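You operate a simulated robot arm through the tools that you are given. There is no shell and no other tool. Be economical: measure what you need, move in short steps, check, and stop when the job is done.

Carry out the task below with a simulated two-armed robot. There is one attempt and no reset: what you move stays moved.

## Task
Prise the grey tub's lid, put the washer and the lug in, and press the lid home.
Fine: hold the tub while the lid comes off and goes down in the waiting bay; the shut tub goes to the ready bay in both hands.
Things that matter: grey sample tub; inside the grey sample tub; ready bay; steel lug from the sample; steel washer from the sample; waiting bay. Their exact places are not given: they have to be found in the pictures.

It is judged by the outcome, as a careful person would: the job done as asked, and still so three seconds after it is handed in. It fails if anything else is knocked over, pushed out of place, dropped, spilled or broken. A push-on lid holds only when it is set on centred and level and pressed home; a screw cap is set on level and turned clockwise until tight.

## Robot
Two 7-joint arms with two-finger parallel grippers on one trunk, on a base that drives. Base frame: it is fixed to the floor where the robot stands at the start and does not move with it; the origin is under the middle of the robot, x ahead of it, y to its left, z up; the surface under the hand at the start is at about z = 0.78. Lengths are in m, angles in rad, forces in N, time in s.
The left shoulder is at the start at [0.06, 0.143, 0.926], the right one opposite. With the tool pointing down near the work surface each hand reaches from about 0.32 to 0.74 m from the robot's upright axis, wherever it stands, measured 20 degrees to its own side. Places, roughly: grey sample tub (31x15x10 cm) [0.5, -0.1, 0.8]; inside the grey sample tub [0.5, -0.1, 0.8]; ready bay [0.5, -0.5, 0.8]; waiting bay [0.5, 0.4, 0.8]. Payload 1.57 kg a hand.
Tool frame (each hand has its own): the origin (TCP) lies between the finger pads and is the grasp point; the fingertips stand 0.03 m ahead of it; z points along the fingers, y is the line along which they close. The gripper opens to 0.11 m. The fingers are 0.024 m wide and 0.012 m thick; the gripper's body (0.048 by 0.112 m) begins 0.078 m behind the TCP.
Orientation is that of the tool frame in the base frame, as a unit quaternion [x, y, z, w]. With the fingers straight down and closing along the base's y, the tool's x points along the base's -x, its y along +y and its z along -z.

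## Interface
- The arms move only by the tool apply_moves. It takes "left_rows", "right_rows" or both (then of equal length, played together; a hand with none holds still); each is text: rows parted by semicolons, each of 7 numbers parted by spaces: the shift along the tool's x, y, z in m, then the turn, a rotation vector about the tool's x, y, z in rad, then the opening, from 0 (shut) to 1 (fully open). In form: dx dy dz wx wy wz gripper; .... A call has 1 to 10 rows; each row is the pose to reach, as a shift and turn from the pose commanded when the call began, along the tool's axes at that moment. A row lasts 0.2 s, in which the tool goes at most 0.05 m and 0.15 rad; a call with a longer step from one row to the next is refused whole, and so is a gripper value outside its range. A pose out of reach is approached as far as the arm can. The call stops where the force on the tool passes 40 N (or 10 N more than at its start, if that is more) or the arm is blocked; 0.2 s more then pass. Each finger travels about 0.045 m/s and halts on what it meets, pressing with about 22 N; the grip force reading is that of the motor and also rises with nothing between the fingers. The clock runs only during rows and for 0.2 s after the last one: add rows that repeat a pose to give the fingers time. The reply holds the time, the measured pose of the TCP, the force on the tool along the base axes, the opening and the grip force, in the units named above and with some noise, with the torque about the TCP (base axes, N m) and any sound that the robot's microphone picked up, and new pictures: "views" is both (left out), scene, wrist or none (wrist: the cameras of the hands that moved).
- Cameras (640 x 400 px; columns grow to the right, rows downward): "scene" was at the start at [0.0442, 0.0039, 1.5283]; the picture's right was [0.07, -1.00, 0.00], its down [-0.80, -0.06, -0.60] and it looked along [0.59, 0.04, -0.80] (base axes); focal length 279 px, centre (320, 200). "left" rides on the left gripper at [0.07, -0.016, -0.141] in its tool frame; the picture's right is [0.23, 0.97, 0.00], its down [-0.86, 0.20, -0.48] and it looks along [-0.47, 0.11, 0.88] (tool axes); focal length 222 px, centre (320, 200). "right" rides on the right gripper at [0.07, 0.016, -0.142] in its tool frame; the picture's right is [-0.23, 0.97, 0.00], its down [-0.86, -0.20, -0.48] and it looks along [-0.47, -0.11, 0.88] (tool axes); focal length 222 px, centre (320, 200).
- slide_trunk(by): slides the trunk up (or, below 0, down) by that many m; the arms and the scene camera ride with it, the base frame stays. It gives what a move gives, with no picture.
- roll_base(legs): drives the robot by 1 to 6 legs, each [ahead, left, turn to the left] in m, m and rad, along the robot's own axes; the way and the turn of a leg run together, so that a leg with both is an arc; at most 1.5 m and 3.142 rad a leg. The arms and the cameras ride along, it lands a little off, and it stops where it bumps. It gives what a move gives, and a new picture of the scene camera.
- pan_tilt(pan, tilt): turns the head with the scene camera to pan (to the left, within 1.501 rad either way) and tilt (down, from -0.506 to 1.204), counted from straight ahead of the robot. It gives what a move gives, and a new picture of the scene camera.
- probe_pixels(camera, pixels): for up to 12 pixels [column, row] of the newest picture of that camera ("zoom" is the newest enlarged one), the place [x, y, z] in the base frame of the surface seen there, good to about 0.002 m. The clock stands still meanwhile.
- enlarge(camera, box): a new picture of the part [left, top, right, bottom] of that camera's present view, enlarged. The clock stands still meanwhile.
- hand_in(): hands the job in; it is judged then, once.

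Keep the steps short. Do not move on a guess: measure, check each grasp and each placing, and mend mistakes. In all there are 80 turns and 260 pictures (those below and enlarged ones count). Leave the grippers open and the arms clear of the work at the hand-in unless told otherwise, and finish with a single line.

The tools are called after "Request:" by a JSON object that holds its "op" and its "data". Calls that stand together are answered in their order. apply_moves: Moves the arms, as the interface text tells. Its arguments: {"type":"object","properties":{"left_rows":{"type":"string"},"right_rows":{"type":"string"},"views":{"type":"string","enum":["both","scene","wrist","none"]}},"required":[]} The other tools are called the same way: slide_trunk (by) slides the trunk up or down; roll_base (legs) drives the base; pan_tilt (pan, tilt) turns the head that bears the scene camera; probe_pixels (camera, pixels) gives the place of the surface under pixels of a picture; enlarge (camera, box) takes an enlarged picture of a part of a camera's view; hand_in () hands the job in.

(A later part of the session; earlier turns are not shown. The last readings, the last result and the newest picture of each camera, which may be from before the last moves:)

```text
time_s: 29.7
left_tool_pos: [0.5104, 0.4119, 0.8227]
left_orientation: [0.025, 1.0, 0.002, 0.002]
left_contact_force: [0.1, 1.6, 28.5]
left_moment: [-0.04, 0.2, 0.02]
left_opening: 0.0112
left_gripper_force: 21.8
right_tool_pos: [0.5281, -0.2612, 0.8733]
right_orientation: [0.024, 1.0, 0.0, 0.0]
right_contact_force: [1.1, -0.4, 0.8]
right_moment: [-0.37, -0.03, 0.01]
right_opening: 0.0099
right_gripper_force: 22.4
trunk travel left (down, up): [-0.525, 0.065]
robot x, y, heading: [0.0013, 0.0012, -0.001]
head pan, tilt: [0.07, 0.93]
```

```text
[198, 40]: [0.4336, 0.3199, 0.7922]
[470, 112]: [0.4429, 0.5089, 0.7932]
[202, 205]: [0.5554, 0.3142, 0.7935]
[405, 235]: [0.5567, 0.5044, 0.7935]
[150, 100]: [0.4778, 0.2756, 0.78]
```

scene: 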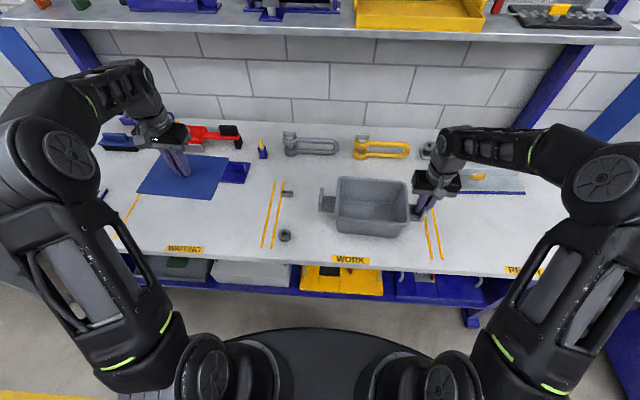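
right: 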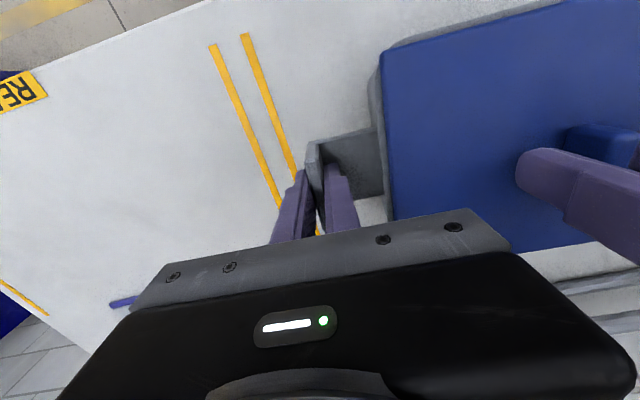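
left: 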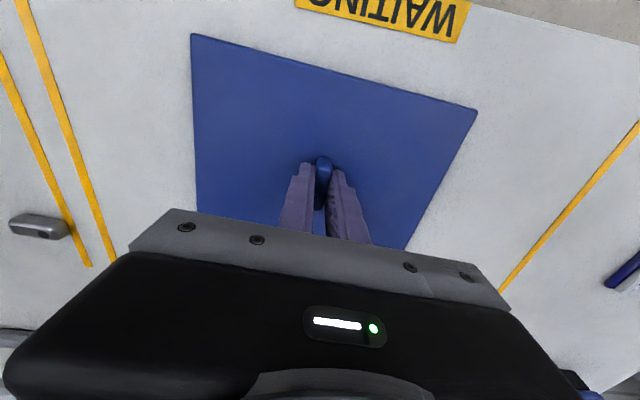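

The lid rests on the table, level (z 0.793). I'll ease the force, open, and lift away.

Request:
{"op": "apply_moves", "data": {"left_rows": "0 0 -0.004 0 0 0 0;0 0 -0.005 0 0 0 0.2;0 0 -0.005 0 0 0 0.4;0 0 -0.005 0 0 0 0.4;0 0 -0.005 0 0 0 0.4;0 0 -0.04 0 0 0 0.4;0 0 -0.085 0 0 0 0.4", "views": "both"}}

```text
time_s: 31.3
left_tool_pos: [0.5112, 0.4112, 0.9042]
left_orientation: [0.025, 1.0, 0.0, 0.0]
left_contact_force: [0.6, 0.0, 1.1]
left_moment: [0.03, 0.01, -0.01]
left_opening: 0.044
left_gripper_force: 0.1
right_tool_pos: [0.53, -0.2605, 0.8727]
right_orientation: [0.025, 1.0, 0.0, 0.0]
right_contact_force: [-1.5, -0.6, 0.6]
right_moment: [0.22, -0.13, 0.08]
right_opening: 0.0095
right_gripper_force: 21.8
trunk travel left (down, up): [-0.525, 0.065]
robot x, y, heading: [-0.0044, -0.0013, -0.003]
head pan, tilt: [0.07, 0.93]
```

scene: 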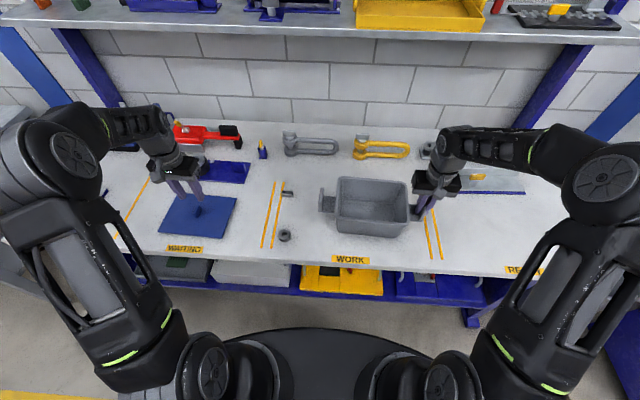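
left: 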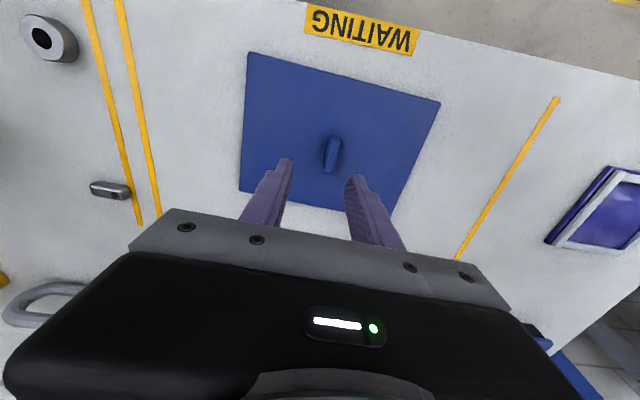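

The lid is down in the waiting bay. Next, the left hand goes above the washer at (0.4545, 0.139).

Request:
{"op": "apply_moves", "data": {"left_rows": "0.006 -0.04 0 0 0 0 0.4;0.012 -0.08 0 0 0 0 0.5;0.018 -0.12 0 0 0 0 0.6;0.024 -0.16 0 0 0 0 0.6;0.03 -0.2 0 0 0 0 0.6;0.037 -0.24 0 0 0 0 0.6;0.043 -0.2745 0 0 0 0 0.6;0.043 -0.2745 0 0 0 0 0.6", "views": "both"}}

```text
time_s: 33.1
left_tool_pos: [0.4539, 0.1395, 0.9051]
left_orientation: [0.025, 1.0, 0.0, 0.0]
left_contact_force: [-0.2, 0.6, -1.1]
left_moment: [0.0, 0.04, -0.01]
left_opening: 0.0661
left_gripper_force: 0.0
right_tool_pos: [0.5297, -0.2598, 0.8735]
right_orientation: [0.024, 1.0, 0.0, -0.001]
right_contact_force: [0.2, -0.1, 0.1]
right_moment: [-0.11, -0.07, 0.03]
right_opening: 0.0099
right_gripper_force: 22.0
trunk travel left (down, up): [-0.525, 0.065]
robot x, y, heading: [-0.0008, -0.0011, 0.006]
head pan, tilt: [0.07, 0.93]
```

scene: 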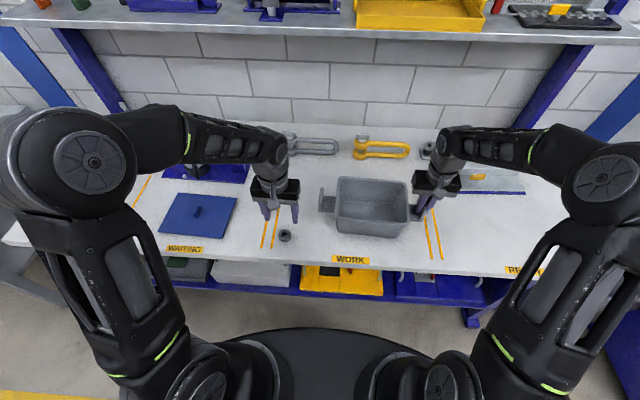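
left: 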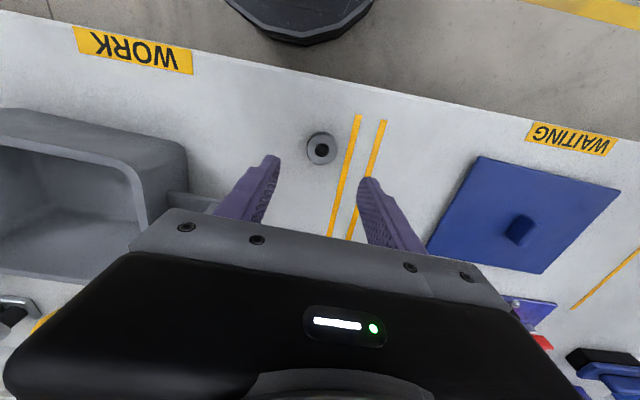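

Aligned above the washer. I'll lower to z≈0.8115 (tips 3.5 mm above the table) and close.

Request:
{"op": "apply_moves", "data": {"left_rows": "0 0 0.035 0 0 0 0.6;0 0 0.07 0 0 0 0.6;0 0 0.09 0 0 0 0.6;0 0 0.0935 0 0 0 0.6;0 0 0.0935 0 0 0 0.3;0 0 0.0935 0 0 0 0;0 0 0.0935 0 0 0 0;0 0 0.0935 0 0 0 0;0 0 0.0935 0 0 0 0", "views": "wrist"}}

```text
time_s: 35.1
left_tool_pos: [0.4539, 0.1387, 0.8114]
left_orientation: [0.025, 1.0, 0.0, 0.0]
left_contact_force: [-0.3, 0.7, -0.7]
left_moment: [0.01, -0.06, 0.0]
left_opening: 0.0348
left_gripper_force: 21.4
right_tool_pos: [0.531, -0.2607, 0.8721]
right_orientation: [0.024, 1.0, 0.0, -0.001]
right_contact_force: [-1.1, -0.3, 0.5]
right_moment: [-0.06, -0.05, 0.02]
right_opening: 0.0099
right_gripper_force: 22.1
trunk travel left (down, up): [-0.525, 0.065]
robot x, y, heading: [0.0005, 0.0033, 0.003]
head pan, tilt: [0.07, 0.93]
```

left: 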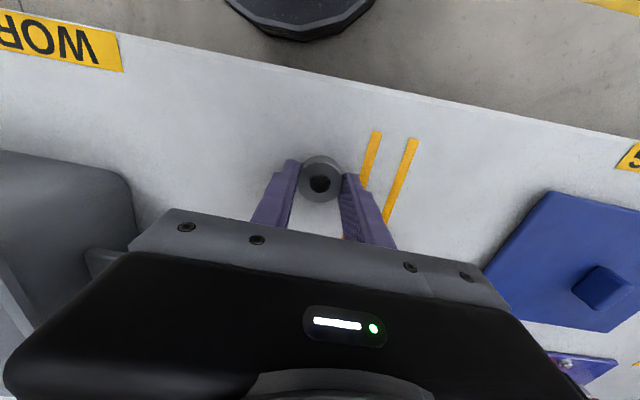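

The washer is held (0.035). I'll lift it above the rim and move it over the tub to (0.51,-0.085).

Request:
{"op": "apply_moves", "data": {"left_rows": "0 0 -0.01 0 0 0 0;0 0 -0.03 0 0 0 0;0 0 -0.06 0 0 0 0;0 0 -0.095 0 0 0 0;0 0 -0.125 0 0 0 0;0 0 -0.14 0 0 0 0;-0.008 -0.03 -0.145 0 0 0 0;-0.018 -0.065 -0.145 0 0 0 0;-0.03 -0.1 -0.145 0 0 0 0;-0.04 -0.135 -0.145 0 0 0 0", "views": "none"}}

Request:
{"op": "apply_moves", "data": {"left_rows": "-0.009 -0.03 0 0 0 0 0;-0.018 -0.06 0 0 0 0 0;-0.027 -0.086 0 0 0 0 0;-0.027 -0.086 0 0 0 0 0", "views": "both"}}

```text
time_s: 37.3
left_tool_pos: [0.4888, 0.0032, 0.9572]
left_orientation: [0.025, 1.0, 0.0, 0.0]
left_contact_force: [-0.6, 0.1, -0.7]
left_moment: [0.05, 0.0, 0.04]
left_opening: 0.0347
left_gripper_force: 22.2
right_tool_pos: [0.5301, -0.2603, 0.8727]
right_orientation: [0.025, 1.0, -0.001, 0.0]
right_contact_force: [1.2, -0.4, 0.2]
right_moment: [0.01, 0.08, 0.0]
right_opening: 0.0098
right_gripper_force: 22.4
trunk travel left (down, up): [-0.525, 0.065]
robot x, y, heading: [-0.0022, 0.0026, -0.003]
head pan, tilt: [0.07, 0.93]
```

```text
time_s: 38.3
left_tool_pos: [0.5105, -0.085, 0.9562]
left_orientation: [0.024, 1.0, -0.001, 0.0]
left_contact_force: [0.1, -0.2, -1.2]
left_moment: [0.03, -0.02, 0.01]
left_opening: 0.0346
left_gripper_force: 22.4
right_tool_pos: [0.5302, -0.2599, 0.8732]
right_orientation: [0.025, 1.0, 0.0, -0.001]
right_contact_force: [-0.8, 1.0, 0.4]
right_moment: [-0.03, -0.07, 0.03]
right_opening: 0.0099
right_gripper_force: 22.1
trunk travel left (down, up): [-0.525, 0.065]
robot x, y, heading: [-0.0016, -0.0043, 0.003]
head pan, tilt: [0.07, 0.93]
```

scene: 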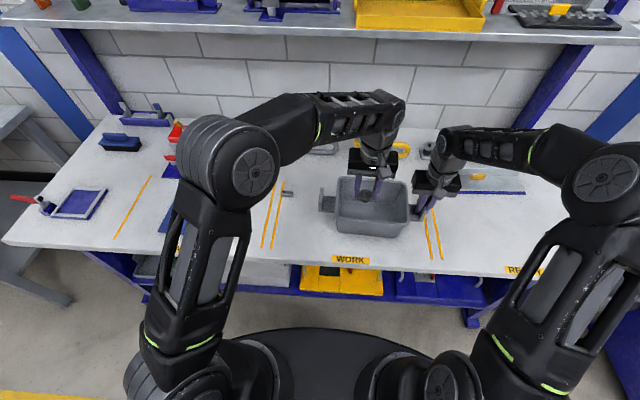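
left: 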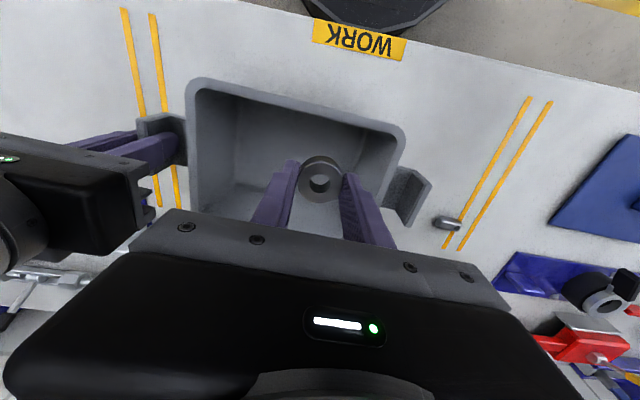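

The washer is over the tub opening. I'll lower to about 2 mm above the floor, watching the force.

Request:
{"op": "apply_moves", "data": {"left_rows": "0 0 0.025 0 0 0 0;0 0 0.05 0 0 0 0;0 0 0.075 0 0 0 0;0 0 0.1 0 0 0 0;0 0 0.12 0 0 0 0;0 0 0.13 0 0 0 0;0 0 0.137 0 0 0 0;0 0 0.137 0 0 0 0", "views": "wrist"}}

```text
time_s: 40.1
left_tool_pos: [0.5098, -0.084, 0.8192]
left_orientation: [0.024, 1.0, 0.0, 0.0]
left_contact_force: [-0.2, 1.0, -0.5]
left_moment: [0.01, 0.03, 0.02]
left_opening: 0.0347
left_gripper_force: 22.3
right_tool_pos: [0.5305, -0.2615, 0.872]
right_orientation: [0.024, 1.0, -0.001, -0.001]
right_contact_force: [-0.9, -1.3, -0.3]
right_moment: [-0.01, -0.06, 0.08]
right_opening: 0.0097
right_gripper_force: 22.2
trunk travel left (down, up): [-0.525, 0.065]
robot x, y, heading: [-0.0017, -0.0043, 0.002]
head pan, tilt: [0.07, 0.93]
```

left: 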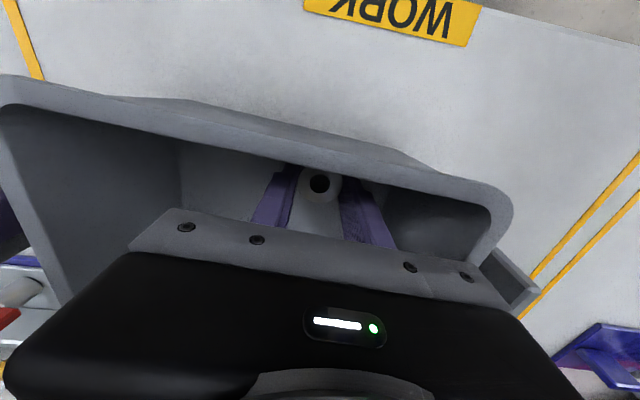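

I'll release with a slight opening, then lift straight out.

Request:
{"op": "apply_moves", "data": {"left_rows": "0 0 0.001 0 0 0 0.42;0 0 0.001 0 0 0 0.45;0 0 0.001 0 0 0 0.45;0 0 -0.03 0 0 0 0.45;0 0 -0.07 0 0 0 0.45;0 0 -0.11 0 0 0 0.45;0 0 -0.137 0 0 0 0.45", "views": "both"}}

```text
time_s: 41.7
left_tool_pos: [0.5103, -0.083, 0.9569]
left_orientation: [0.025, 1.0, 0.0, 0.0]
left_contact_force: [0.1, -0.5, -0.4]
left_moment: [-0.01, 0.05, 0.01]
left_opening: 0.0494
left_gripper_force: 0.1
right_tool_pos: [0.5306, -0.2589, 0.8732]
right_orientation: [0.025, 1.0, 0.0, -0.001]
right_contact_force: [-0.5, -0.3, -0.4]
right_moment: [0.06, 0.0, 0.07]
right_opening: 0.0099
right_gripper_force: 22.0
trunk travel left (down, up): [-0.525, 0.065]
robot x, y, heading: [-0.0024, -0.0016, 0.0]
head pan, tilt: [0.07, 0.93]
```

scene: 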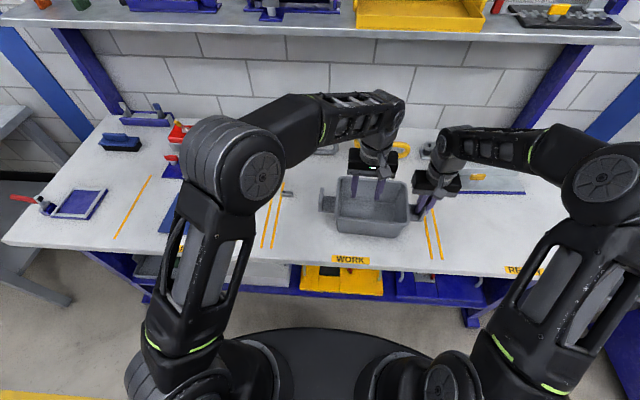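
left: 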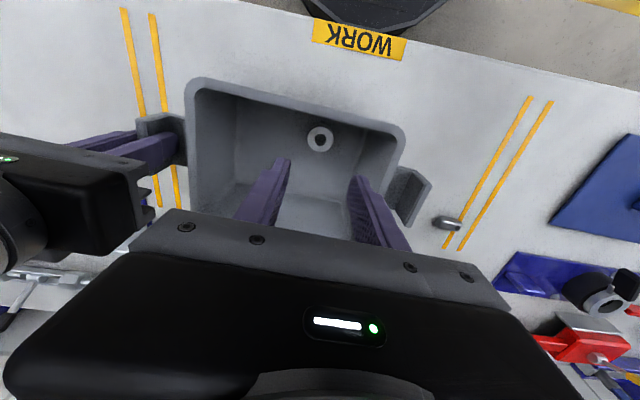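

The washer is inside. Next, the left hand goes over the lug at (0.608,0.153).

Request:
{"op": "apply_moves", "data": {"left_rows": "-0.014 0.04 0 0 0 0 0.5;-0.028 0.08 0 0 0 0 0.6;-0.043 0.12 0 0 0 0 0.7;-0.057 0.16 0 0 0 0 0.7;-0.072 0.2 0 0 0 0 0.7;-0.086 0.2406 0 0 0 0 0.7;-0.086 0.2406 0.03 0 0 0 0.7;-0.086 0.2406 0.05 0 0 0 0.7;-0.086 0.2406 0.05 0 0 0 0.7", "views": "wrist"}}

Request:
{"op": "enlarge", "data": {"camera": "left", "box": [220, 120, 420, 240]}}

```text
time_s: 43.7
left_tool_pos: [0.6073, 0.1526, 0.9062]
left_orientation: [0.025, 1.0, 0.0, -0.001]
left_contact_force: [-0.3, 0.0, -0.3]
left_moment: [-0.01, 0.0, 0.01]
left_opening: 0.0769
left_gripper_force: 0.1
right_tool_pos: [0.5303, -0.26, 0.8738]
right_orientation: [0.024, 1.0, -0.001, -0.001]
right_contact_force: [0.1, -0.1, -0.5]
right_moment: [-0.04, 0.02, 0.02]
right_opening: 0.0097
right_gripper_force: 22.1
trunk travel left (down, up): [-0.525, 0.065]
robot x, y, heading: [0.0017, 0.0005, -0.002]
head pan, tilt: [0.07, 0.93]
```

left: 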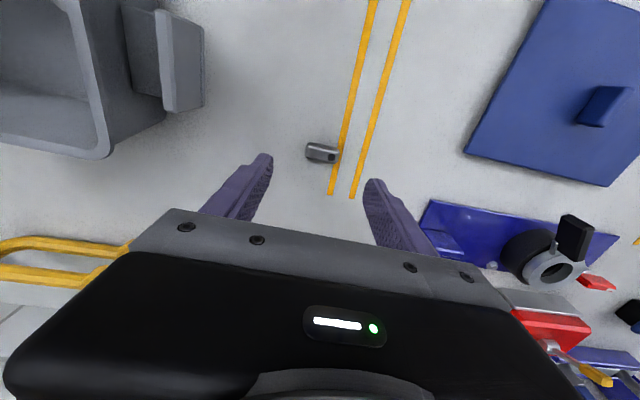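

```text
3.20 times, centred on (320, 180) of left
```

zoom: 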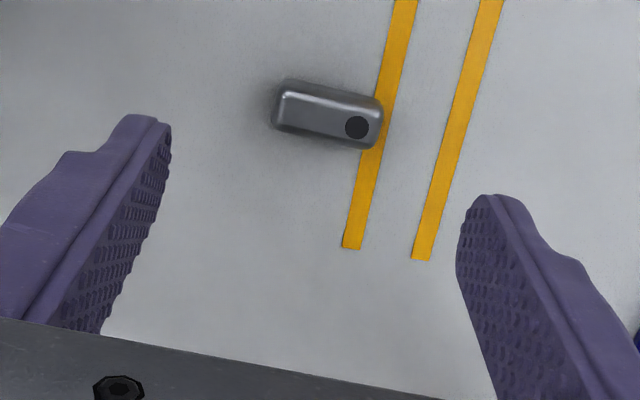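

Request:
{"op": "probe_pixels", "data": {"camera": "zoom", "pixels": [[282, 100], [376, 115], [330, 100], [328, 120], [300, 112], [350, 100]]}}

```text
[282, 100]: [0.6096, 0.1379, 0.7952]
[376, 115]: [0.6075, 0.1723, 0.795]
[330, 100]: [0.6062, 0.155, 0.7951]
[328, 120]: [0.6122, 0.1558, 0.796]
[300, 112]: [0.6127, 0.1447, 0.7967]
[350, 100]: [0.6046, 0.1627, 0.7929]
```

The lug is centred at (0.6095,0.1545), yaw about +0.06. I'll align, lower and close on its ends.

Request:
{"op": "apply_moves", "data": {"left_rows": "-0.002 0.002 0.03 0 0 -0.05 0.7;-0.002 0.002 0.065 0 0 -0.1 0.7;-0.002 0.002 0.09 0 0 -0.1 0.7;-0.002 0.002 0.0945 0 0 -0.1 0.7;-0.002 0.002 0.0945 0 0 -0.1 0.4;-0.002 0.002 0.0945 0 0 -0.1 0;-0.002 0.002 0.0945 0 0 -0.1 0;-0.002 0.002 0.0945 0 0 -0.1 0;-0.002 0.002 0.0945 0 0 -0.1 0", "views": "wrist"}}

```text
time_s: 45.7
left_tool_pos: [0.6094, 0.1544, 0.8121]
left_orientation: [-0.026, 1.0, 0.0, -0.001]
left_contact_force: [-0.1, -0.5, -0.3]
left_moment: [-0.03, 0.0, -0.02]
left_opening: 0.0398
left_gripper_force: 22.3
right_tool_pos: [0.5308, -0.261, 0.8724]
right_orientation: [0.025, 1.0, -0.001, 0.0]
right_contact_force: [0.1, -0.2, -0.6]
right_moment: [-0.01, -0.05, 0.01]
right_opening: 0.01
right_gripper_force: 21.9
trunk travel left (down, up): [-0.525, 0.065]
robot x, y, heading: [0.0007, -0.0003, -0.0]
head pan, tilt: [0.07, 0.93]
```

left: 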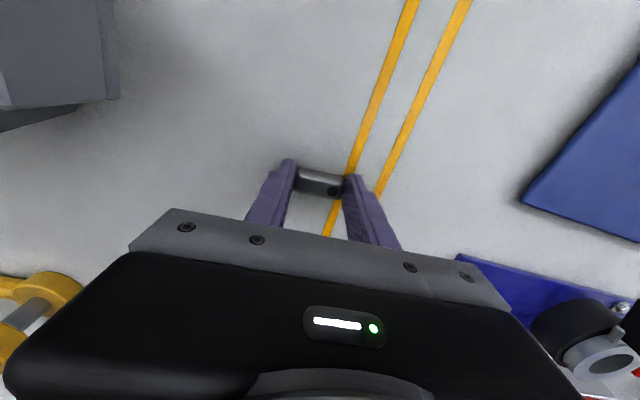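

The lug is held (0.040). I'll lift it and carry it over the tub to (0.565,-0.085).

Request:
{"op": "apply_moves", "data": {"left_rows": "0 0 -0.01 0 0 0 0;0 0 -0.03 0 0 0 0;0 0 -0.06 0 0 0 0;0 0 -0.095 0 0 0 0;0 0 -0.125 0 0 0 0;0 0 -0.14 0 0 0 0;0.007 -0.03 -0.145 0 0 0.02 0;0.016 -0.065 -0.145 0 0 0.04 0;0.024 -0.1 -0.145 0 0 0.06 0;0.032 -0.135 -0.145 0 0 0.1 0", "views": "none"}}

Request:
{"op": "apply_moves", "data": {"left_rows": "0.004 -0.03 0 0 0 0 0;0.009 -0.06 0 0 0 0 0;0.014 -0.09 0 0 0 0 0;0.0145 -0.1035 0 0 0 0 0;0.0145 -0.1035 0 0 0 0 0", "views": "wrist"}}

```text
time_s: 47.9
left_tool_pos: [0.5854, 0.016, 0.9552]
left_orientation: [0.024, 1.0, 0.0, -0.001]
left_contact_force: [0.1, 0.8, -0.8]
left_moment: [0.01, 0.0, 0.01]
left_opening: 0.0397
left_gripper_force: 22.1
right_tool_pos: [0.5299, -0.2605, 0.8729]
right_orientation: [0.026, 1.0, 0.0, -0.001]
right_contact_force: [-0.3, -1.3, 0.4]
right_moment: [0.1, 0.16, 0.04]
right_opening: 0.0101
right_gripper_force: 21.9
trunk travel left (down, up): [-0.525, 0.065]
robot x, y, heading: [0.0017, 0.002, -0.001]
head pan, tilt: [0.07, 0.93]
```

```text
time_s: 49.1
left_tool_pos: [0.5641, -0.0869, 0.9566]
left_orientation: [0.025, 1.0, 0.0, 0.0]
left_contact_force: [0.0, -0.6, -1.1]
left_moment: [-0.01, -0.02, -0.01]
left_opening: 0.0402
left_gripper_force: 22.1
right_tool_pos: [0.531, -0.2619, 0.8729]
right_orientation: [0.025, 1.0, 0.0, -0.001]
right_contact_force: [0.0, -0.2, -0.5]
right_moment: [0.0, 0.01, 0.02]
right_opening: 0.0099
right_gripper_force: 22.5
trunk travel left (down, up): [-0.525, 0.065]
robot x, y, heading: [-0.0012, 0.0006, 0.004]
head pan, tilt: [0.07, 0.93]
```

left: 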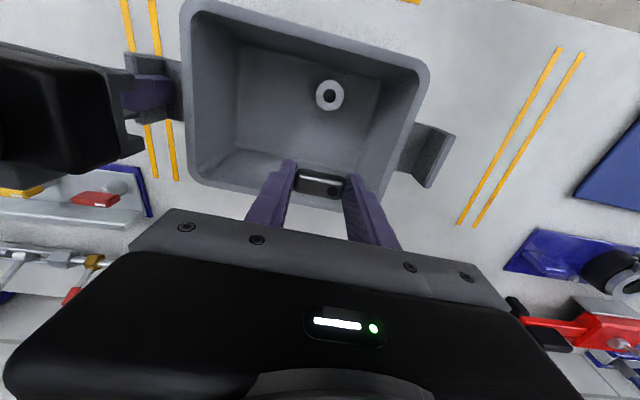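

The lug is over the tub. I'll lower the same way.

Request:
{"op": "apply_moves", "data": {"left_rows": "0 0 0.025 0 0 0 0;0 0 0.05 0 0 0 0;0 0 0.075 0 0 0 0;0 0 0.1 0 0 0 0;0 0 0.12 0 0 0 0;0 0 0.13 0 0 0 0;0 0 0.136 0 0 0 0;0 0 0.136 0 0 0 0", "views": "none"}}

Request:
{"op": "apply_moves", "data": {"left_rows": "0 0 0.001 0 0 0 0.45;0 0 0.001 0 0 0 0.5;0 0 0.001 0 0 0 0.5;0 0 -0.03 0 0 0 0.5;0 0 -0.07 0 0 0 0.5;0 0 -0.11 0 0 0 0.5;0 0 -0.137 0 0 0 0.5", "views": "wrist"}}

```text
time_s: 50.9
left_tool_pos: [0.5668, -0.0859, 0.8205]
left_orientation: [0.024, 1.0, 0.0, 0.0]
left_contact_force: [0.7, -0.3, -0.3]
left_moment: [-0.01, 0.0, 0.0]
left_opening: 0.0402
left_gripper_force: 22.2
right_tool_pos: [0.5302, -0.26, 0.8721]
right_orientation: [0.024, 1.0, 0.0, -0.001]
right_contact_force: [0.4, -0.4, 0.2]
right_moment: [-0.02, -0.02, 0.02]
right_opening: 0.0099
right_gripper_force: 21.7
trunk travel left (down, up): [-0.525, 0.065]
robot x, y, heading: [-0.0012, 0.0022, -0.003]
head pan, tilt: [0.07, 0.93]
```

```text
time_s: 52.5
left_tool_pos: [0.5661, -0.0857, 0.9592]
left_orientation: [0.025, 1.0, 0.0, -0.001]
left_contact_force: [0.5, -1.2, 0.1]
left_moment: [0.04, 0.02, 0.0]
left_opening: 0.0549
left_gripper_force: 0.1
right_tool_pos: [0.5291, -0.2599, 0.8722]
right_orientation: [0.025, 1.0, 0.001, -0.001]
right_contact_force: [-0.5, -0.3, -0.1]
right_moment: [0.04, 0.0, 0.04]
right_opening: 0.0098
right_gripper_force: 21.6
trunk travel left (down, up): [-0.525, 0.065]
robot x, y, heading: [0.0022, -0.0046, 0.002]
head pan, tilt: [0.07, 0.93]
```

left: 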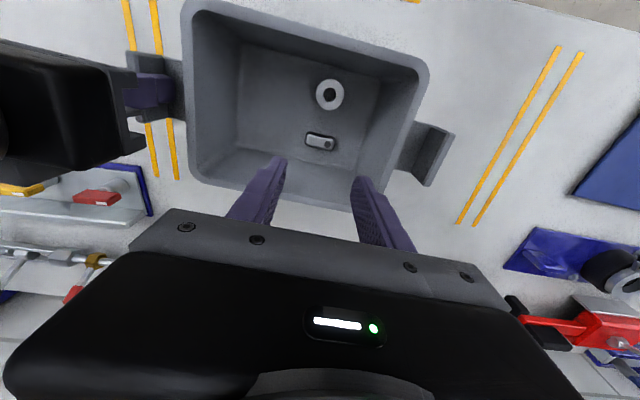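

Both parts lie in the tub. Now I fetch the lid at TCP (0.5105,0.412).

Request:
{"op": "apply_moves", "data": {"left_rows": "0.007 0.045 0 0 0 0 0.4;0.014 0.09 0 0 0 0 0.4;0.022 0.138 0 0 0 0 0.4;0.03 0.186 0 0 0 0 0.4;0.038 0.234 0 0 0 0 0.4;0.046 0.282 0 0 0 0 0.4;0.054 0.33 0 0 0 0 0.4;0.062 0.378 0 0 0 0 0.4;0.07 0.426 0 0 0 0 0.4;0.078 0.474 0 0 0 0 0.4", "views": "none"}}

Request:
{"op": "apply_moves", "data": {"left_rows": "0.002 0.02 0 0 0 0 0.4;0.002 0.02 0.05 0 0 0 0.4;0.002 0.02 0.08 0 0 0 0.4;0.002 0.02 0.08 0 0 0 0.4", "views": "both"}}

```text
time_s: 54.7
left_tool_pos: [0.511, 0.3927, 0.9583]
left_orientation: [0.025, 1.0, 0.0, 0.0]
left_contact_force: [-0.2, 0.8, -0.2]
left_moment: [-0.02, -0.04, 0.02]
left_opening: 0.0441
left_gripper_force: 0.1
right_tool_pos: [0.5302, -0.26, 0.8729]
right_orientation: [0.024, 1.0, 0.0, -0.001]
right_contact_force: [-0.3, 0.5, -0.2]
right_moment: [0.08, 0.02, 0.04]
right_opening: 0.0096
right_gripper_force: 22.0
trunk travel left (down, up): [-0.525, 0.065]
robot x, y, heading: [-0.0009, 0.0013, -0.002]
head pan, tilt: [0.07, 0.93]
```

```text
time_s: 55.7
left_tool_pos: [0.5096, 0.413, 0.8792]
left_orientation: [0.025, 1.0, 0.0, 0.001]
left_contact_force: [-0.9, 0.4, 0.0]
left_moment: [-0.02, -0.01, 0.01]
left_opening: 0.0441
left_gripper_force: 0.0
right_tool_pos: [0.5305, -0.2604, 0.8728]
right_orientation: [0.025, 1.0, 0.0, -0.001]
right_contact_force: [-0.8, -1.0, -1.0]
right_moment: [-0.01, -0.03, -0.04]
right_opening: 0.0099
right_gripper_force: 21.8
trunk travel left (down, up): [-0.525, 0.065]
robot x, y, heading: [-0.0029, -0.0022, 0.001]
head pan, tilt: [0.07, 0.93]
```

scene: 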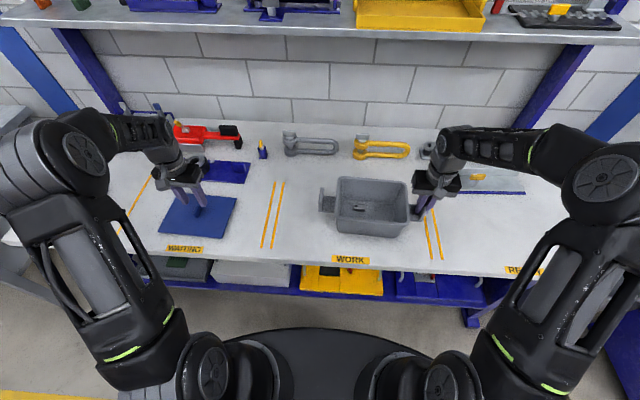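
left: 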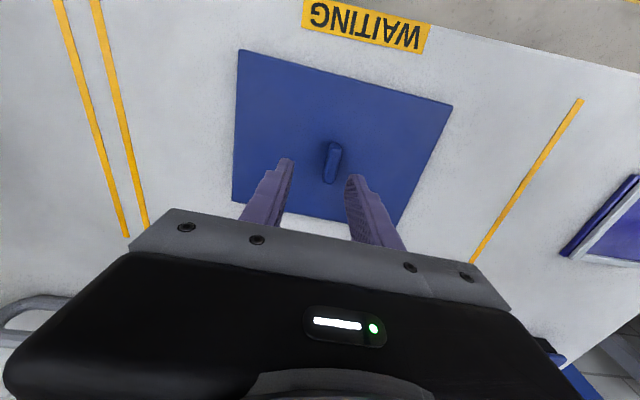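

The knob shows offset to the right (333,162). I'll measure the knob and lid, and the tub rim, accurately.

Request:
{"op": "enlarge", "data": {"camera": "left", "box": [220, 40, 460, 230]}}

Request:
{"op": "probe_pixels", "data": {"camera": "left", "pixels": [[336, 143], [330, 183], [241, 52], [449, 107], [237, 196], [400, 218], [345, 80], [234, 120]]}}

Request:
{"op": "enlarge", "data": {"camera": "scene", "box": [316, 165, 428, 240]}}

```text
2.11 times, centred on (340, 135) of left
```

zoom: 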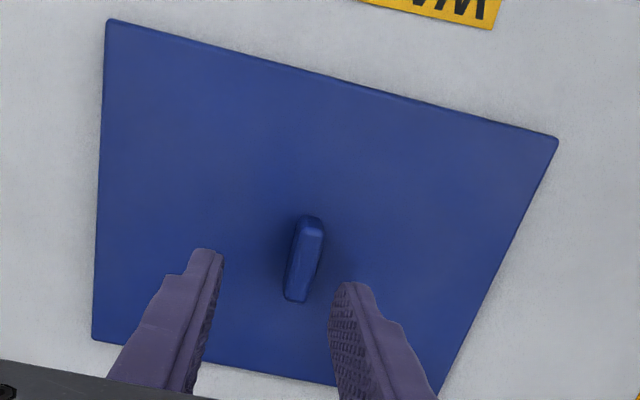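

```text
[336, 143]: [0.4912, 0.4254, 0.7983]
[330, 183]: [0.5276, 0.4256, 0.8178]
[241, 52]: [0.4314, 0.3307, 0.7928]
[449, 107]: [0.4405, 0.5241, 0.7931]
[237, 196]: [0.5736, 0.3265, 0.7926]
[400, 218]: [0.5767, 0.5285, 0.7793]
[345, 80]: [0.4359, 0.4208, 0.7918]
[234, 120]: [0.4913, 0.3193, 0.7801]
```

```text
5.33 times, centred on (372, 202) of scene
```

zoom: 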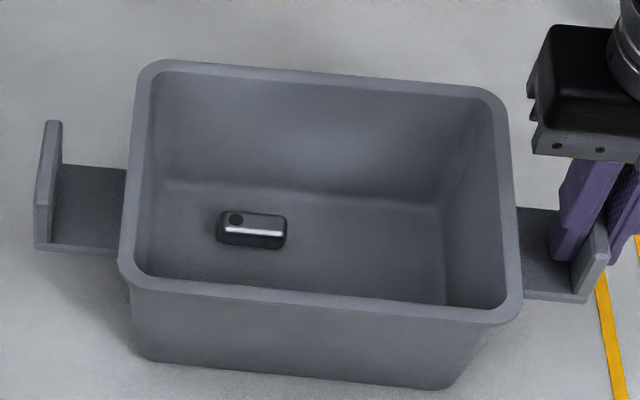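

The lid slid 12 mm to the left on release. It is still level in the bay, yaw -0.047, with the knob at y≈0.425. I'll shift 12.5 mm, lower and grip.

Request:
{"op": "apply_moves", "data": {"left_rows": "0 0.0125 0 0 0 0 0.4;0 0.0125 0.03 0 0 0 0.4;0 0.0125 0.05 0 0 0 0.4;0 0.0125 0.0545 0 0 0 0.4;0 0.0125 0.0545 0 0 0 0.2;0 0.0125 0.0545 0 0 0 0;0 0.0125 0.0545 0 0 0 0;0 0.0125 0.0545 0 0 0 0;0 0.0125 0.0545 0 0 0 0", "views": "wrist"}}

```text
time_s: 57.7
left_tool_pos: [0.5109, 0.4249, 0.8233]
left_orientation: [0.025, 1.0, -0.001, 0.0]
left_contact_force: [-0.6, 0.4, 0.1]
left_moment: [0.03, -0.02, 0.0]
left_opening: 0.0109
left_gripper_force: 22.2
right_tool_pos: [0.53, -0.2603, 0.873]
right_orientation: [0.025, 1.0, 0.0, -0.001]
right_contact_force: [-0.8, -0.6, -0.1]
right_moment: [-0.01, -0.01, 0.05]
right_opening: 0.01
right_gripper_force: 22.3
trunk travel left (down, up): [-0.525, 0.065]
robot x, y, heading: [-0.0005, 0.0, -0.002]
head pan, tilt: [0.07, 0.93]
```

left: 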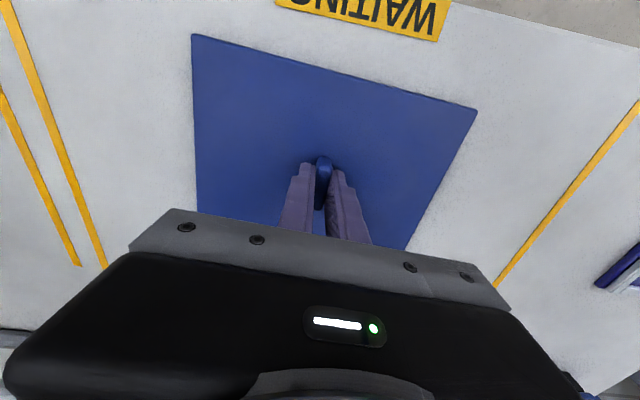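

Gripped. Before lifting I measure the rim's centrelines in the enlarged scene picture to get the tub's exact centre.

Request:
{"op": "probe_pixels", "data": {"camera": "zoom", "pixels": [[141, 140], [135, 200], [505, 160], [511, 230], [240, 70], [400, 83], [240, 290], [400, 309], [130, 200], [517, 230], [240, 64], [240, 296]]}}

```text
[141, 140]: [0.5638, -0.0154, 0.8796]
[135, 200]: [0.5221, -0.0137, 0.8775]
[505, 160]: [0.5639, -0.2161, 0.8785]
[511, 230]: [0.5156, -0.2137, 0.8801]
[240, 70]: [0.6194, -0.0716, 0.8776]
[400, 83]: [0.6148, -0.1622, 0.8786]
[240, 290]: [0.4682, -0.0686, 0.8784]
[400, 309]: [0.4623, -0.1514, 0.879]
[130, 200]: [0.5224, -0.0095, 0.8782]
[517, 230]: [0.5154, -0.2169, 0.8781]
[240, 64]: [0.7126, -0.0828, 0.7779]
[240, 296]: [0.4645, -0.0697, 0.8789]
```

Tub centre ≈ (0.540,-0.113), consistent with the original seated grip at (0.5385,-0.111). I'll lift the lid slowly.

Request:
{"op": "apply_moves", "data": {"left_rows": "0 0 -0.003 0 0 0 0;0 0 -0.008 0 0 0 0;0 0 -0.016 0 0 0 0;0 0 -0.028 0 0 0 0;0 0 -0.044 0 0 0 0;0 0 -0.062 0 0 0 0;0 0 -0.08 0 0 0 0;0 0 -0.098 0 0 0 0;0 0 -0.114 0 0 0 0;0 0 -0.124 0 0 0 0", "views": "wrist"}}

Request:
{"op": "apply_moves", "data": {"left_rows": "0 0 -0.006 0 0 0 0;0 0 -0.018 0 0 0 0;0 -0.006 -0.03 0 0 0 0;-0.001 -0.02 -0.038 0 0 0 0;-0.004 -0.042 -0.043 0 0 0 0;-0.007 -0.07 -0.043 0 0 0 0;-0.01 -0.098 -0.043 0 0 0 0;-0.013 -0.126 -0.043 0 0 0 0;-0.015 -0.146 -0.043 0 0 0 0;-0.016 -0.154 -0.043 0 0 0 0", "views": "none"}}

```text
time_s: 59.9
left_tool_pos: [0.5106, 0.4244, 0.9485]
left_orientation: [0.026, 1.0, 0.0, 0.0]
left_contact_force: [-0.1, 0.4, -0.3]
left_moment: [-0.02, -0.01, 0.04]
left_opening: 0.0113
left_gripper_force: 22.2
right_tool_pos: [0.5301, -0.26, 0.8735]
right_orientation: [0.024, 1.0, 0.0, -0.001]
right_contact_force: [-0.2, -0.6, 0.1]
right_moment: [0.02, -0.03, 0.01]
right_opening: 0.0098
right_gripper_force: 22.3
trunk travel left (down, up): [-0.525, 0.065]
robot x, y, heading: [-0.0058, -0.0017, 0.001]
head pan, tilt: [0.07, 0.93]
```

left: 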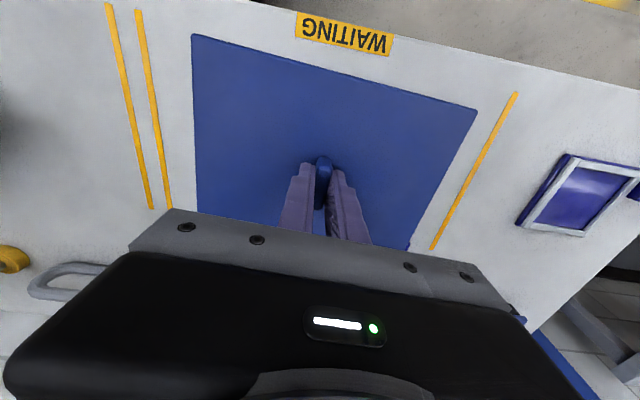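

```text
time_s: 62.1
left_tool_pos: [0.5192, 0.2692, 0.9887]
left_orientation: [0.025, 1.0, 0.0, -0.001]
left_contact_force: [0.4, -0.6, -1.2]
left_moment: [-0.02, 0.01, -0.01]
left_opening: 0.011
left_gripper_force: 21.8
right_tool_pos: [0.5311, -0.2602, 0.8729]
right_orientation: [0.024, 1.0, 0.0, 0.0]
right_contact_force: [-0.4, -0.5, -0.8]
right_moment: [0.02, 0.04, 0.02]
right_opening: 0.0098
right_gripper_force: 22.1
trunk travel left (down, up): [-0.525, 0.065]
robot x, y, heading: [0.0002, -0.0002, 0.004]
head pan, tilt: [0.07, 0.93]
```

The lid is still held. I'll continue over the tub.

Request:
{"op": "apply_moves", "data": {"left_rows": "-0.001 -0.01 0 0 0 0 0;-0.004 -0.03 0 0 0 0 0;-0.007 -0.056 0 0 0 0 0;-0.01 -0.084 0 0 0 0 0;-0.013 -0.112 0 0 0 0 0;-0.015 -0.14 0 0 0 0 0;-0.018 -0.168 0 0 0 0 0;-0.02 -0.19 0 0 0 0 0;-0.021 -0.206 0 0 0 0 0;-0.022 -0.214 0 0 0 0 0", "views": "none"}}

Request:
{"op": "apply_moves", "data": {"left_rows": "-0.001 -0.01 0 0 0 0 0;-0.003 -0.03 0 0 0 0 0;-0.006 -0.056 0 0 0 0 0;-0.009 -0.084 0 0 0 0 0;-0.012 -0.112 0 0 0 0 0;-0.014 -0.136 0 0 0 0 0;-0.0155 -0.154 0 0 0 0 0;-0.0165 -0.163 0 0 0 0 0;-0.0165 -0.165 0.006 0 0 0 0;-0.0165 -0.1655 0.016 0 0 0 0", "views": "both"}}

```text
time_s: 64.3
left_tool_pos: [0.531, 0.055, 0.99]
left_orientation: [0.026, 1.0, 0.0, 0.0]
left_contact_force: [-0.4, -0.5, -0.3]
left_moment: [0.02, 0.0, -0.03]
left_opening: 0.0111
left_gripper_force: 21.9
right_tool_pos: [0.5298, -0.2589, 0.8734]
right_orientation: [0.025, 1.0, 0.0, -0.001]
right_contact_force: [0.4, -0.4, 0.3]
right_moment: [-0.01, -0.01, -0.01]
right_opening: 0.0098
right_gripper_force: 21.5
trunk travel left (down, up): [-0.525, 0.065]
robot x, y, heading: [-0.0002, 0.0006, -0.0]
head pan, tilt: [0.07, 0.93]
```

```text
time_s: 66.5
left_tool_pos: [0.5392, -0.1076, 0.9749]
left_orientation: [0.024, 1.0, 0.003, 0.0]
left_contact_force: [-5.4, 29.3, 11.9]
left_moment: [-0.58, -0.01, -0.15]
left_opening: 0.0144
left_gripper_force: 21.8
right_tool_pos: [0.5295, -0.2644, 0.8714]
right_orientation: [0.027, 1.0, -0.003, 0.0]
right_contact_force: [5.6, -31.8, -4.4]
right_moment: [2.13, 0.78, -0.75]
right_opening: 0.01
right_gripper_force: 22.2
trunk travel left (down, up): [-0.525, 0.065]
robot x, y, heading: [0.0007, 0.0007, -0.002]
head pan, tilt: [0.07, 0.93]
```

scene: 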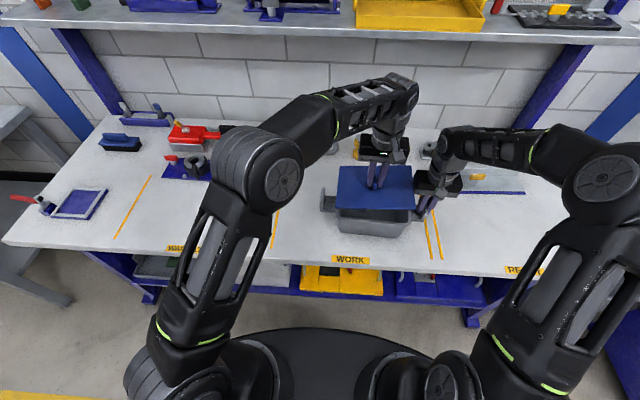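
left: 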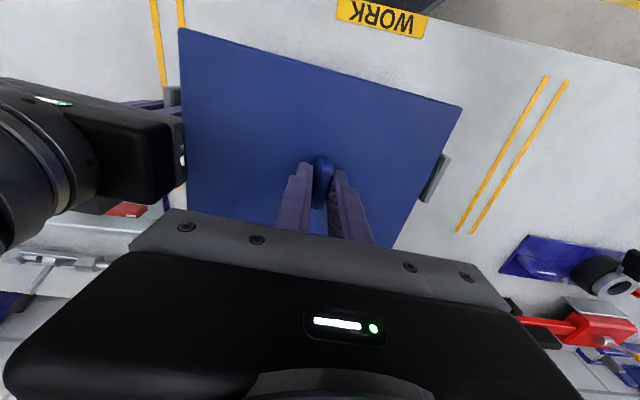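

The lid's right edge has bumped the right gripper's body: 29 N, lid top about 0.943. I'll back off to the left and look.

Request:
{"op": "apply_moves", "data": {"left_rows": "0 0.01 0 0 0 0 0;0 0.02 0 0 0 0 0;0 0.03 0 0 0 0 0;0 0.035 0 0 0 0 0;0 0.035 0 0 0 0 0", "views": "both"}}

Request:
{"op": "enlarge", "data": {"camera": "scene", "box": [310, 130, 470, 245]}}

Request:
{"op": "probe_pixels", "data": {"camera": "left", "pixels": [[198, 50], [455, 112], [203, 195], [380, 235], [323, 160]]}}

```text
time_s: 67.7
left_tool_pos: [0.5394, -0.0768, 0.9739]
left_orientation: [0.026, 1.0, 0.001, 0.0]
left_contact_force: [-0.5, 0.6, 0.1]
left_moment: [-0.05, 0.0, -0.02]
left_opening: 0.0114
left_gripper_force: 22.2
right_tool_pos: [0.5297, -0.2598, 0.8721]
right_orientation: [0.025, 1.0, 0.0, 0.0]
right_contact_force: [0.2, 1.2, -0.1]
right_moment: [0.04, 0.13, 0.01]
right_opening: 0.0099
right_gripper_force: 21.8
trunk travel left (down, up): [-0.525, 0.065]
robot x, y, heading: [-0.0021, -0.0007, -0.0]
head pan, tilt: [0.07, 0.93]
```

scene: 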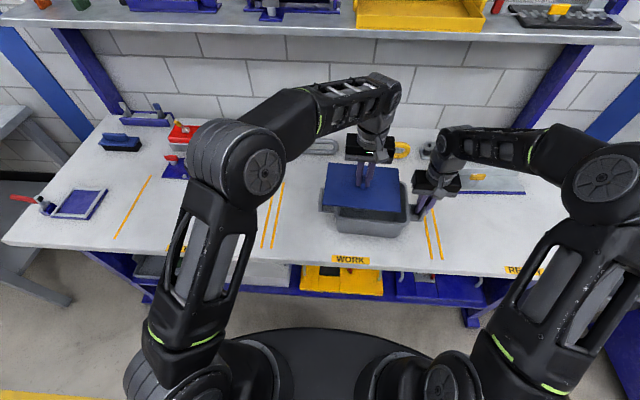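
left: 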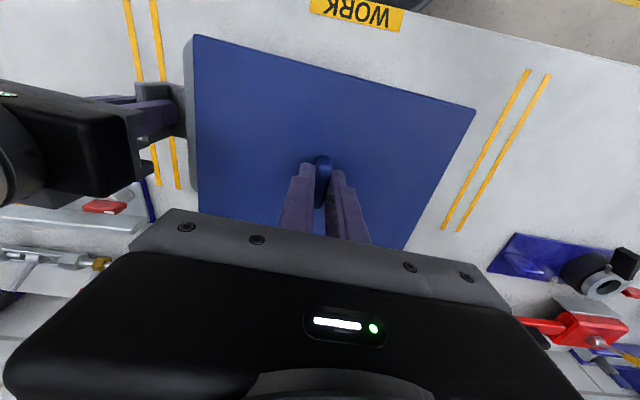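

```text
3.48 times, centred on (390, 188) of scene
```

zoom: 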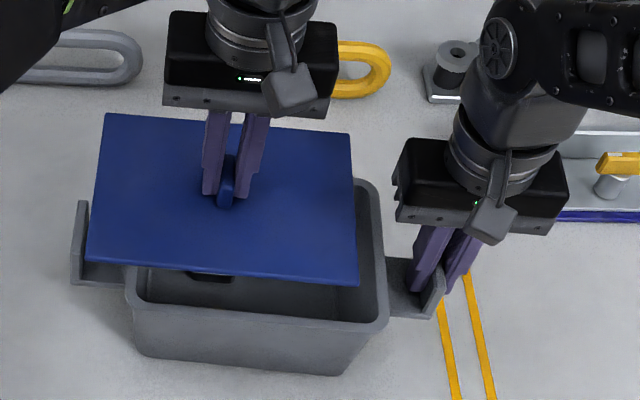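

```text
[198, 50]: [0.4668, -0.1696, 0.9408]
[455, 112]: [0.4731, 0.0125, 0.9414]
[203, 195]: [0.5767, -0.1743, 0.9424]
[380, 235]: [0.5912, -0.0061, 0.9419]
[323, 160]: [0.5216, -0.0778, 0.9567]
```

The lid and grip recovered, still level. I'll go lower first (lid top 0.908, below the right gripper's body), then move right over the tub.

Request:
{"op": "apply_moves", "data": {"left_rows": "0 0 0.006 0 0 0 0;0 0 0.015 0 0 0 0;0 0 0.025 0 0 0 0;0 0 0.033 0 0 0 0;0 -0.006 0.033 0 0 0 0;-0.0005 -0.016 0.033 0 0 0 0;-0.001 -0.026 0.033 0 0 0 0;-0.001 -0.0345 0.033 0 0 0 0;-0.001 -0.0345 0.033 0 0 0 0", "views": "both"}}

Request:
{"op": "enlarge", "data": {"camera": "scene", "box": [310, 150, 440, 245]}}

Request:
{"op": "enlarge", "data": {"camera": "right", "box": [280, 0, 640, 260]}}

```text
time_s: 69.7
left_tool_pos: [0.5392, -0.1109, 0.9408]
left_orientation: [0.025, 1.0, 0.0, 0.0]
left_contact_force: [-0.4, 0.0, -0.2]
left_moment: [-0.03, -0.02, 0.0]
left_opening: 0.0112
left_gripper_force: 21.5
right_tool_pos: [0.5309, -0.2602, 0.8732]
right_orientation: [0.025, 1.0, 0.0, 0.0]
right_contact_force: [0.7, 0.0, -0.2]
right_moment: [-0.03, 0.13, 0.01]
right_opening: 0.0095
right_gripper_force: 21.6
trunk travel left (down, up): [-0.525, 0.065]
robot x, y, heading: [-0.0008, 0.0018, -0.003]
head pan, tilt: [0.07, 0.93]
```

scene: 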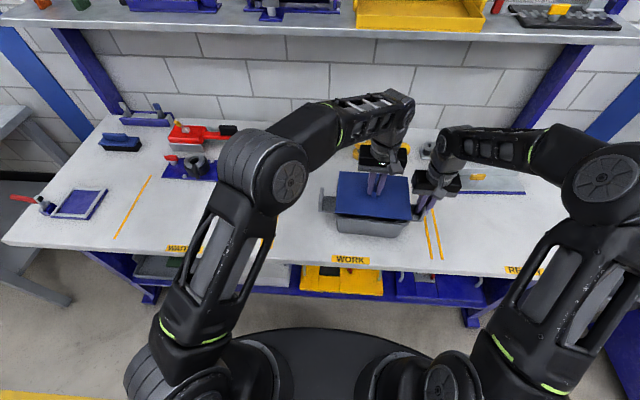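
left: 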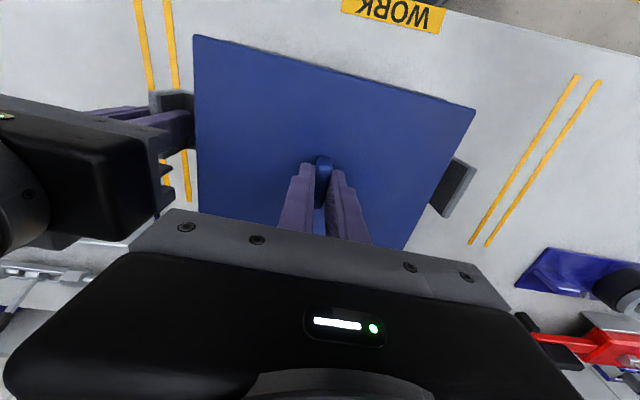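

```text
4.21 times, centred on (375, 198) of scene
```

zoom: 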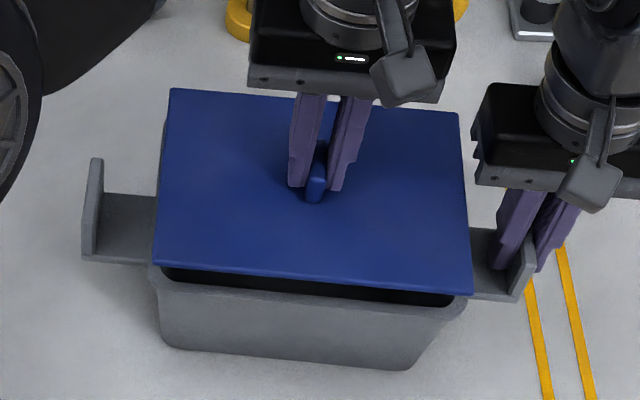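

```text
1.54 times, centred on (460, 130) of right
```

zoom: 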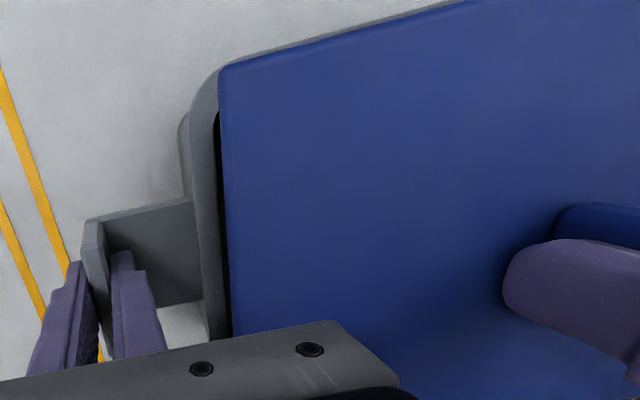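

I'll compare the lid's corners with the corners recorded when it was seated: front-right (0.461,-0.206), front-left (0.469,-0.012).

Request:
{"op": "probe_pixels", "data": {"camera": "left", "pixels": [[197, 39], [195, 36], [471, 109], [474, 108], [200, 205], [330, 74]]}}

Request:
{"op": "enlarge", "data": {"camera": "left", "box": [180, 20, 260, 70]}}

Request:
{"op": "enlarge", "data": {"camera": "left", "box": [420, 90, 500, 140]}}

```text
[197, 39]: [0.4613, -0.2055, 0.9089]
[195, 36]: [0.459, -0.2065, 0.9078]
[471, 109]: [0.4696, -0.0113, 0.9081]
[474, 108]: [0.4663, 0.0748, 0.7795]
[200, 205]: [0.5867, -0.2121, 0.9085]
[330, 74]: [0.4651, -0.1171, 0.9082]
```

```text
8.00 times, centred on (220, 45) of left
```

zoom: 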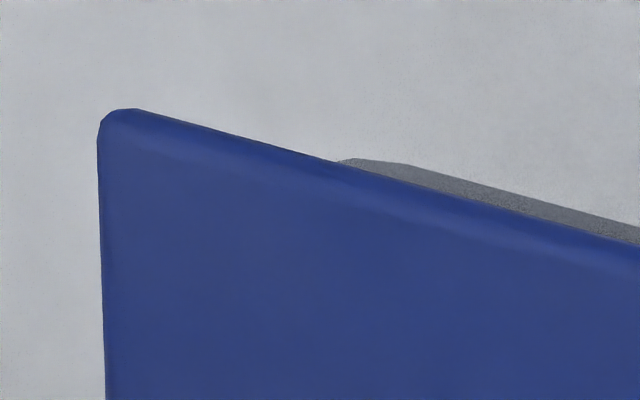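

```text
8.00 times, centred on (460, 115) of left
```

zoom: 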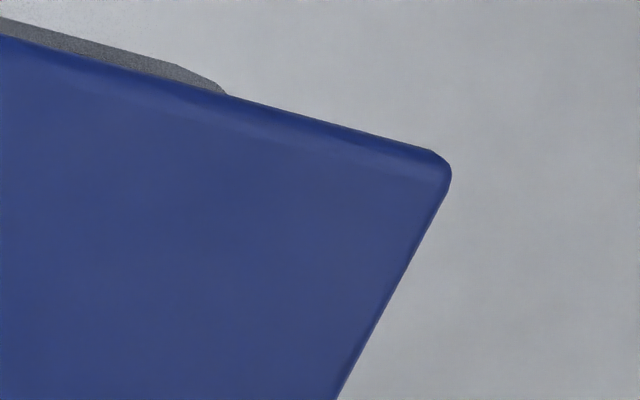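

It matches within a millimetre, level. I'll lower slowly toward seating (TCP ≈0.917) and watch the force.

Request:
{"op": "apply_moves", "data": {"left_rows": "0 0 0.004 0 0 0 0;0 0 0.008 0 0 0 0;0 0 0.011 0 0 0 0;0 0 0.013 0 0 0 0;0 0 0.015 0 0 0 0;0 0 0.017 0 0 0 0;0 0 0.019 0 0 0 0;0 0 0.021 0 0 0 0", "views": "both"}}

```text
time_s: 71.5
left_tool_pos: [0.5396, -0.11, 0.9201]
left_orientation: [0.025, 1.0, 0.0, 0.001]
left_contact_force: [0.2, -0.4, -0.4]
left_moment: [0.01, -0.01, -0.01]
left_opening: 0.0113
left_gripper_force: 21.9
right_tool_pos: [0.5297, -0.2608, 0.8729]
right_orientation: [0.024, 1.0, 0.001, -0.001]
right_contact_force: [0.4, 1.0, -0.2]
right_moment: [0.0, 0.13, 0.01]
right_opening: 0.0099
right_gripper_force: 21.1
trunk travel left (down, up): [-0.525, 0.065]
robot x, y, heading: [-0.0006, -0.0005, -0.002]
head pan, tilt: [0.07, 0.93]
```

scene: 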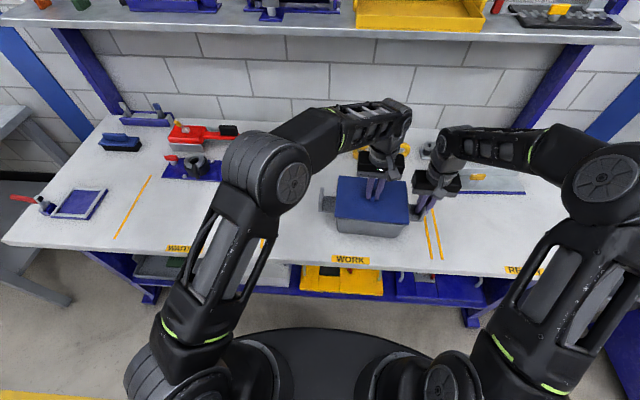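
left: 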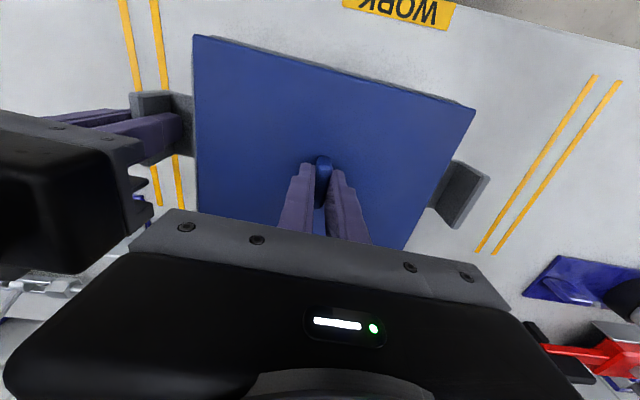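

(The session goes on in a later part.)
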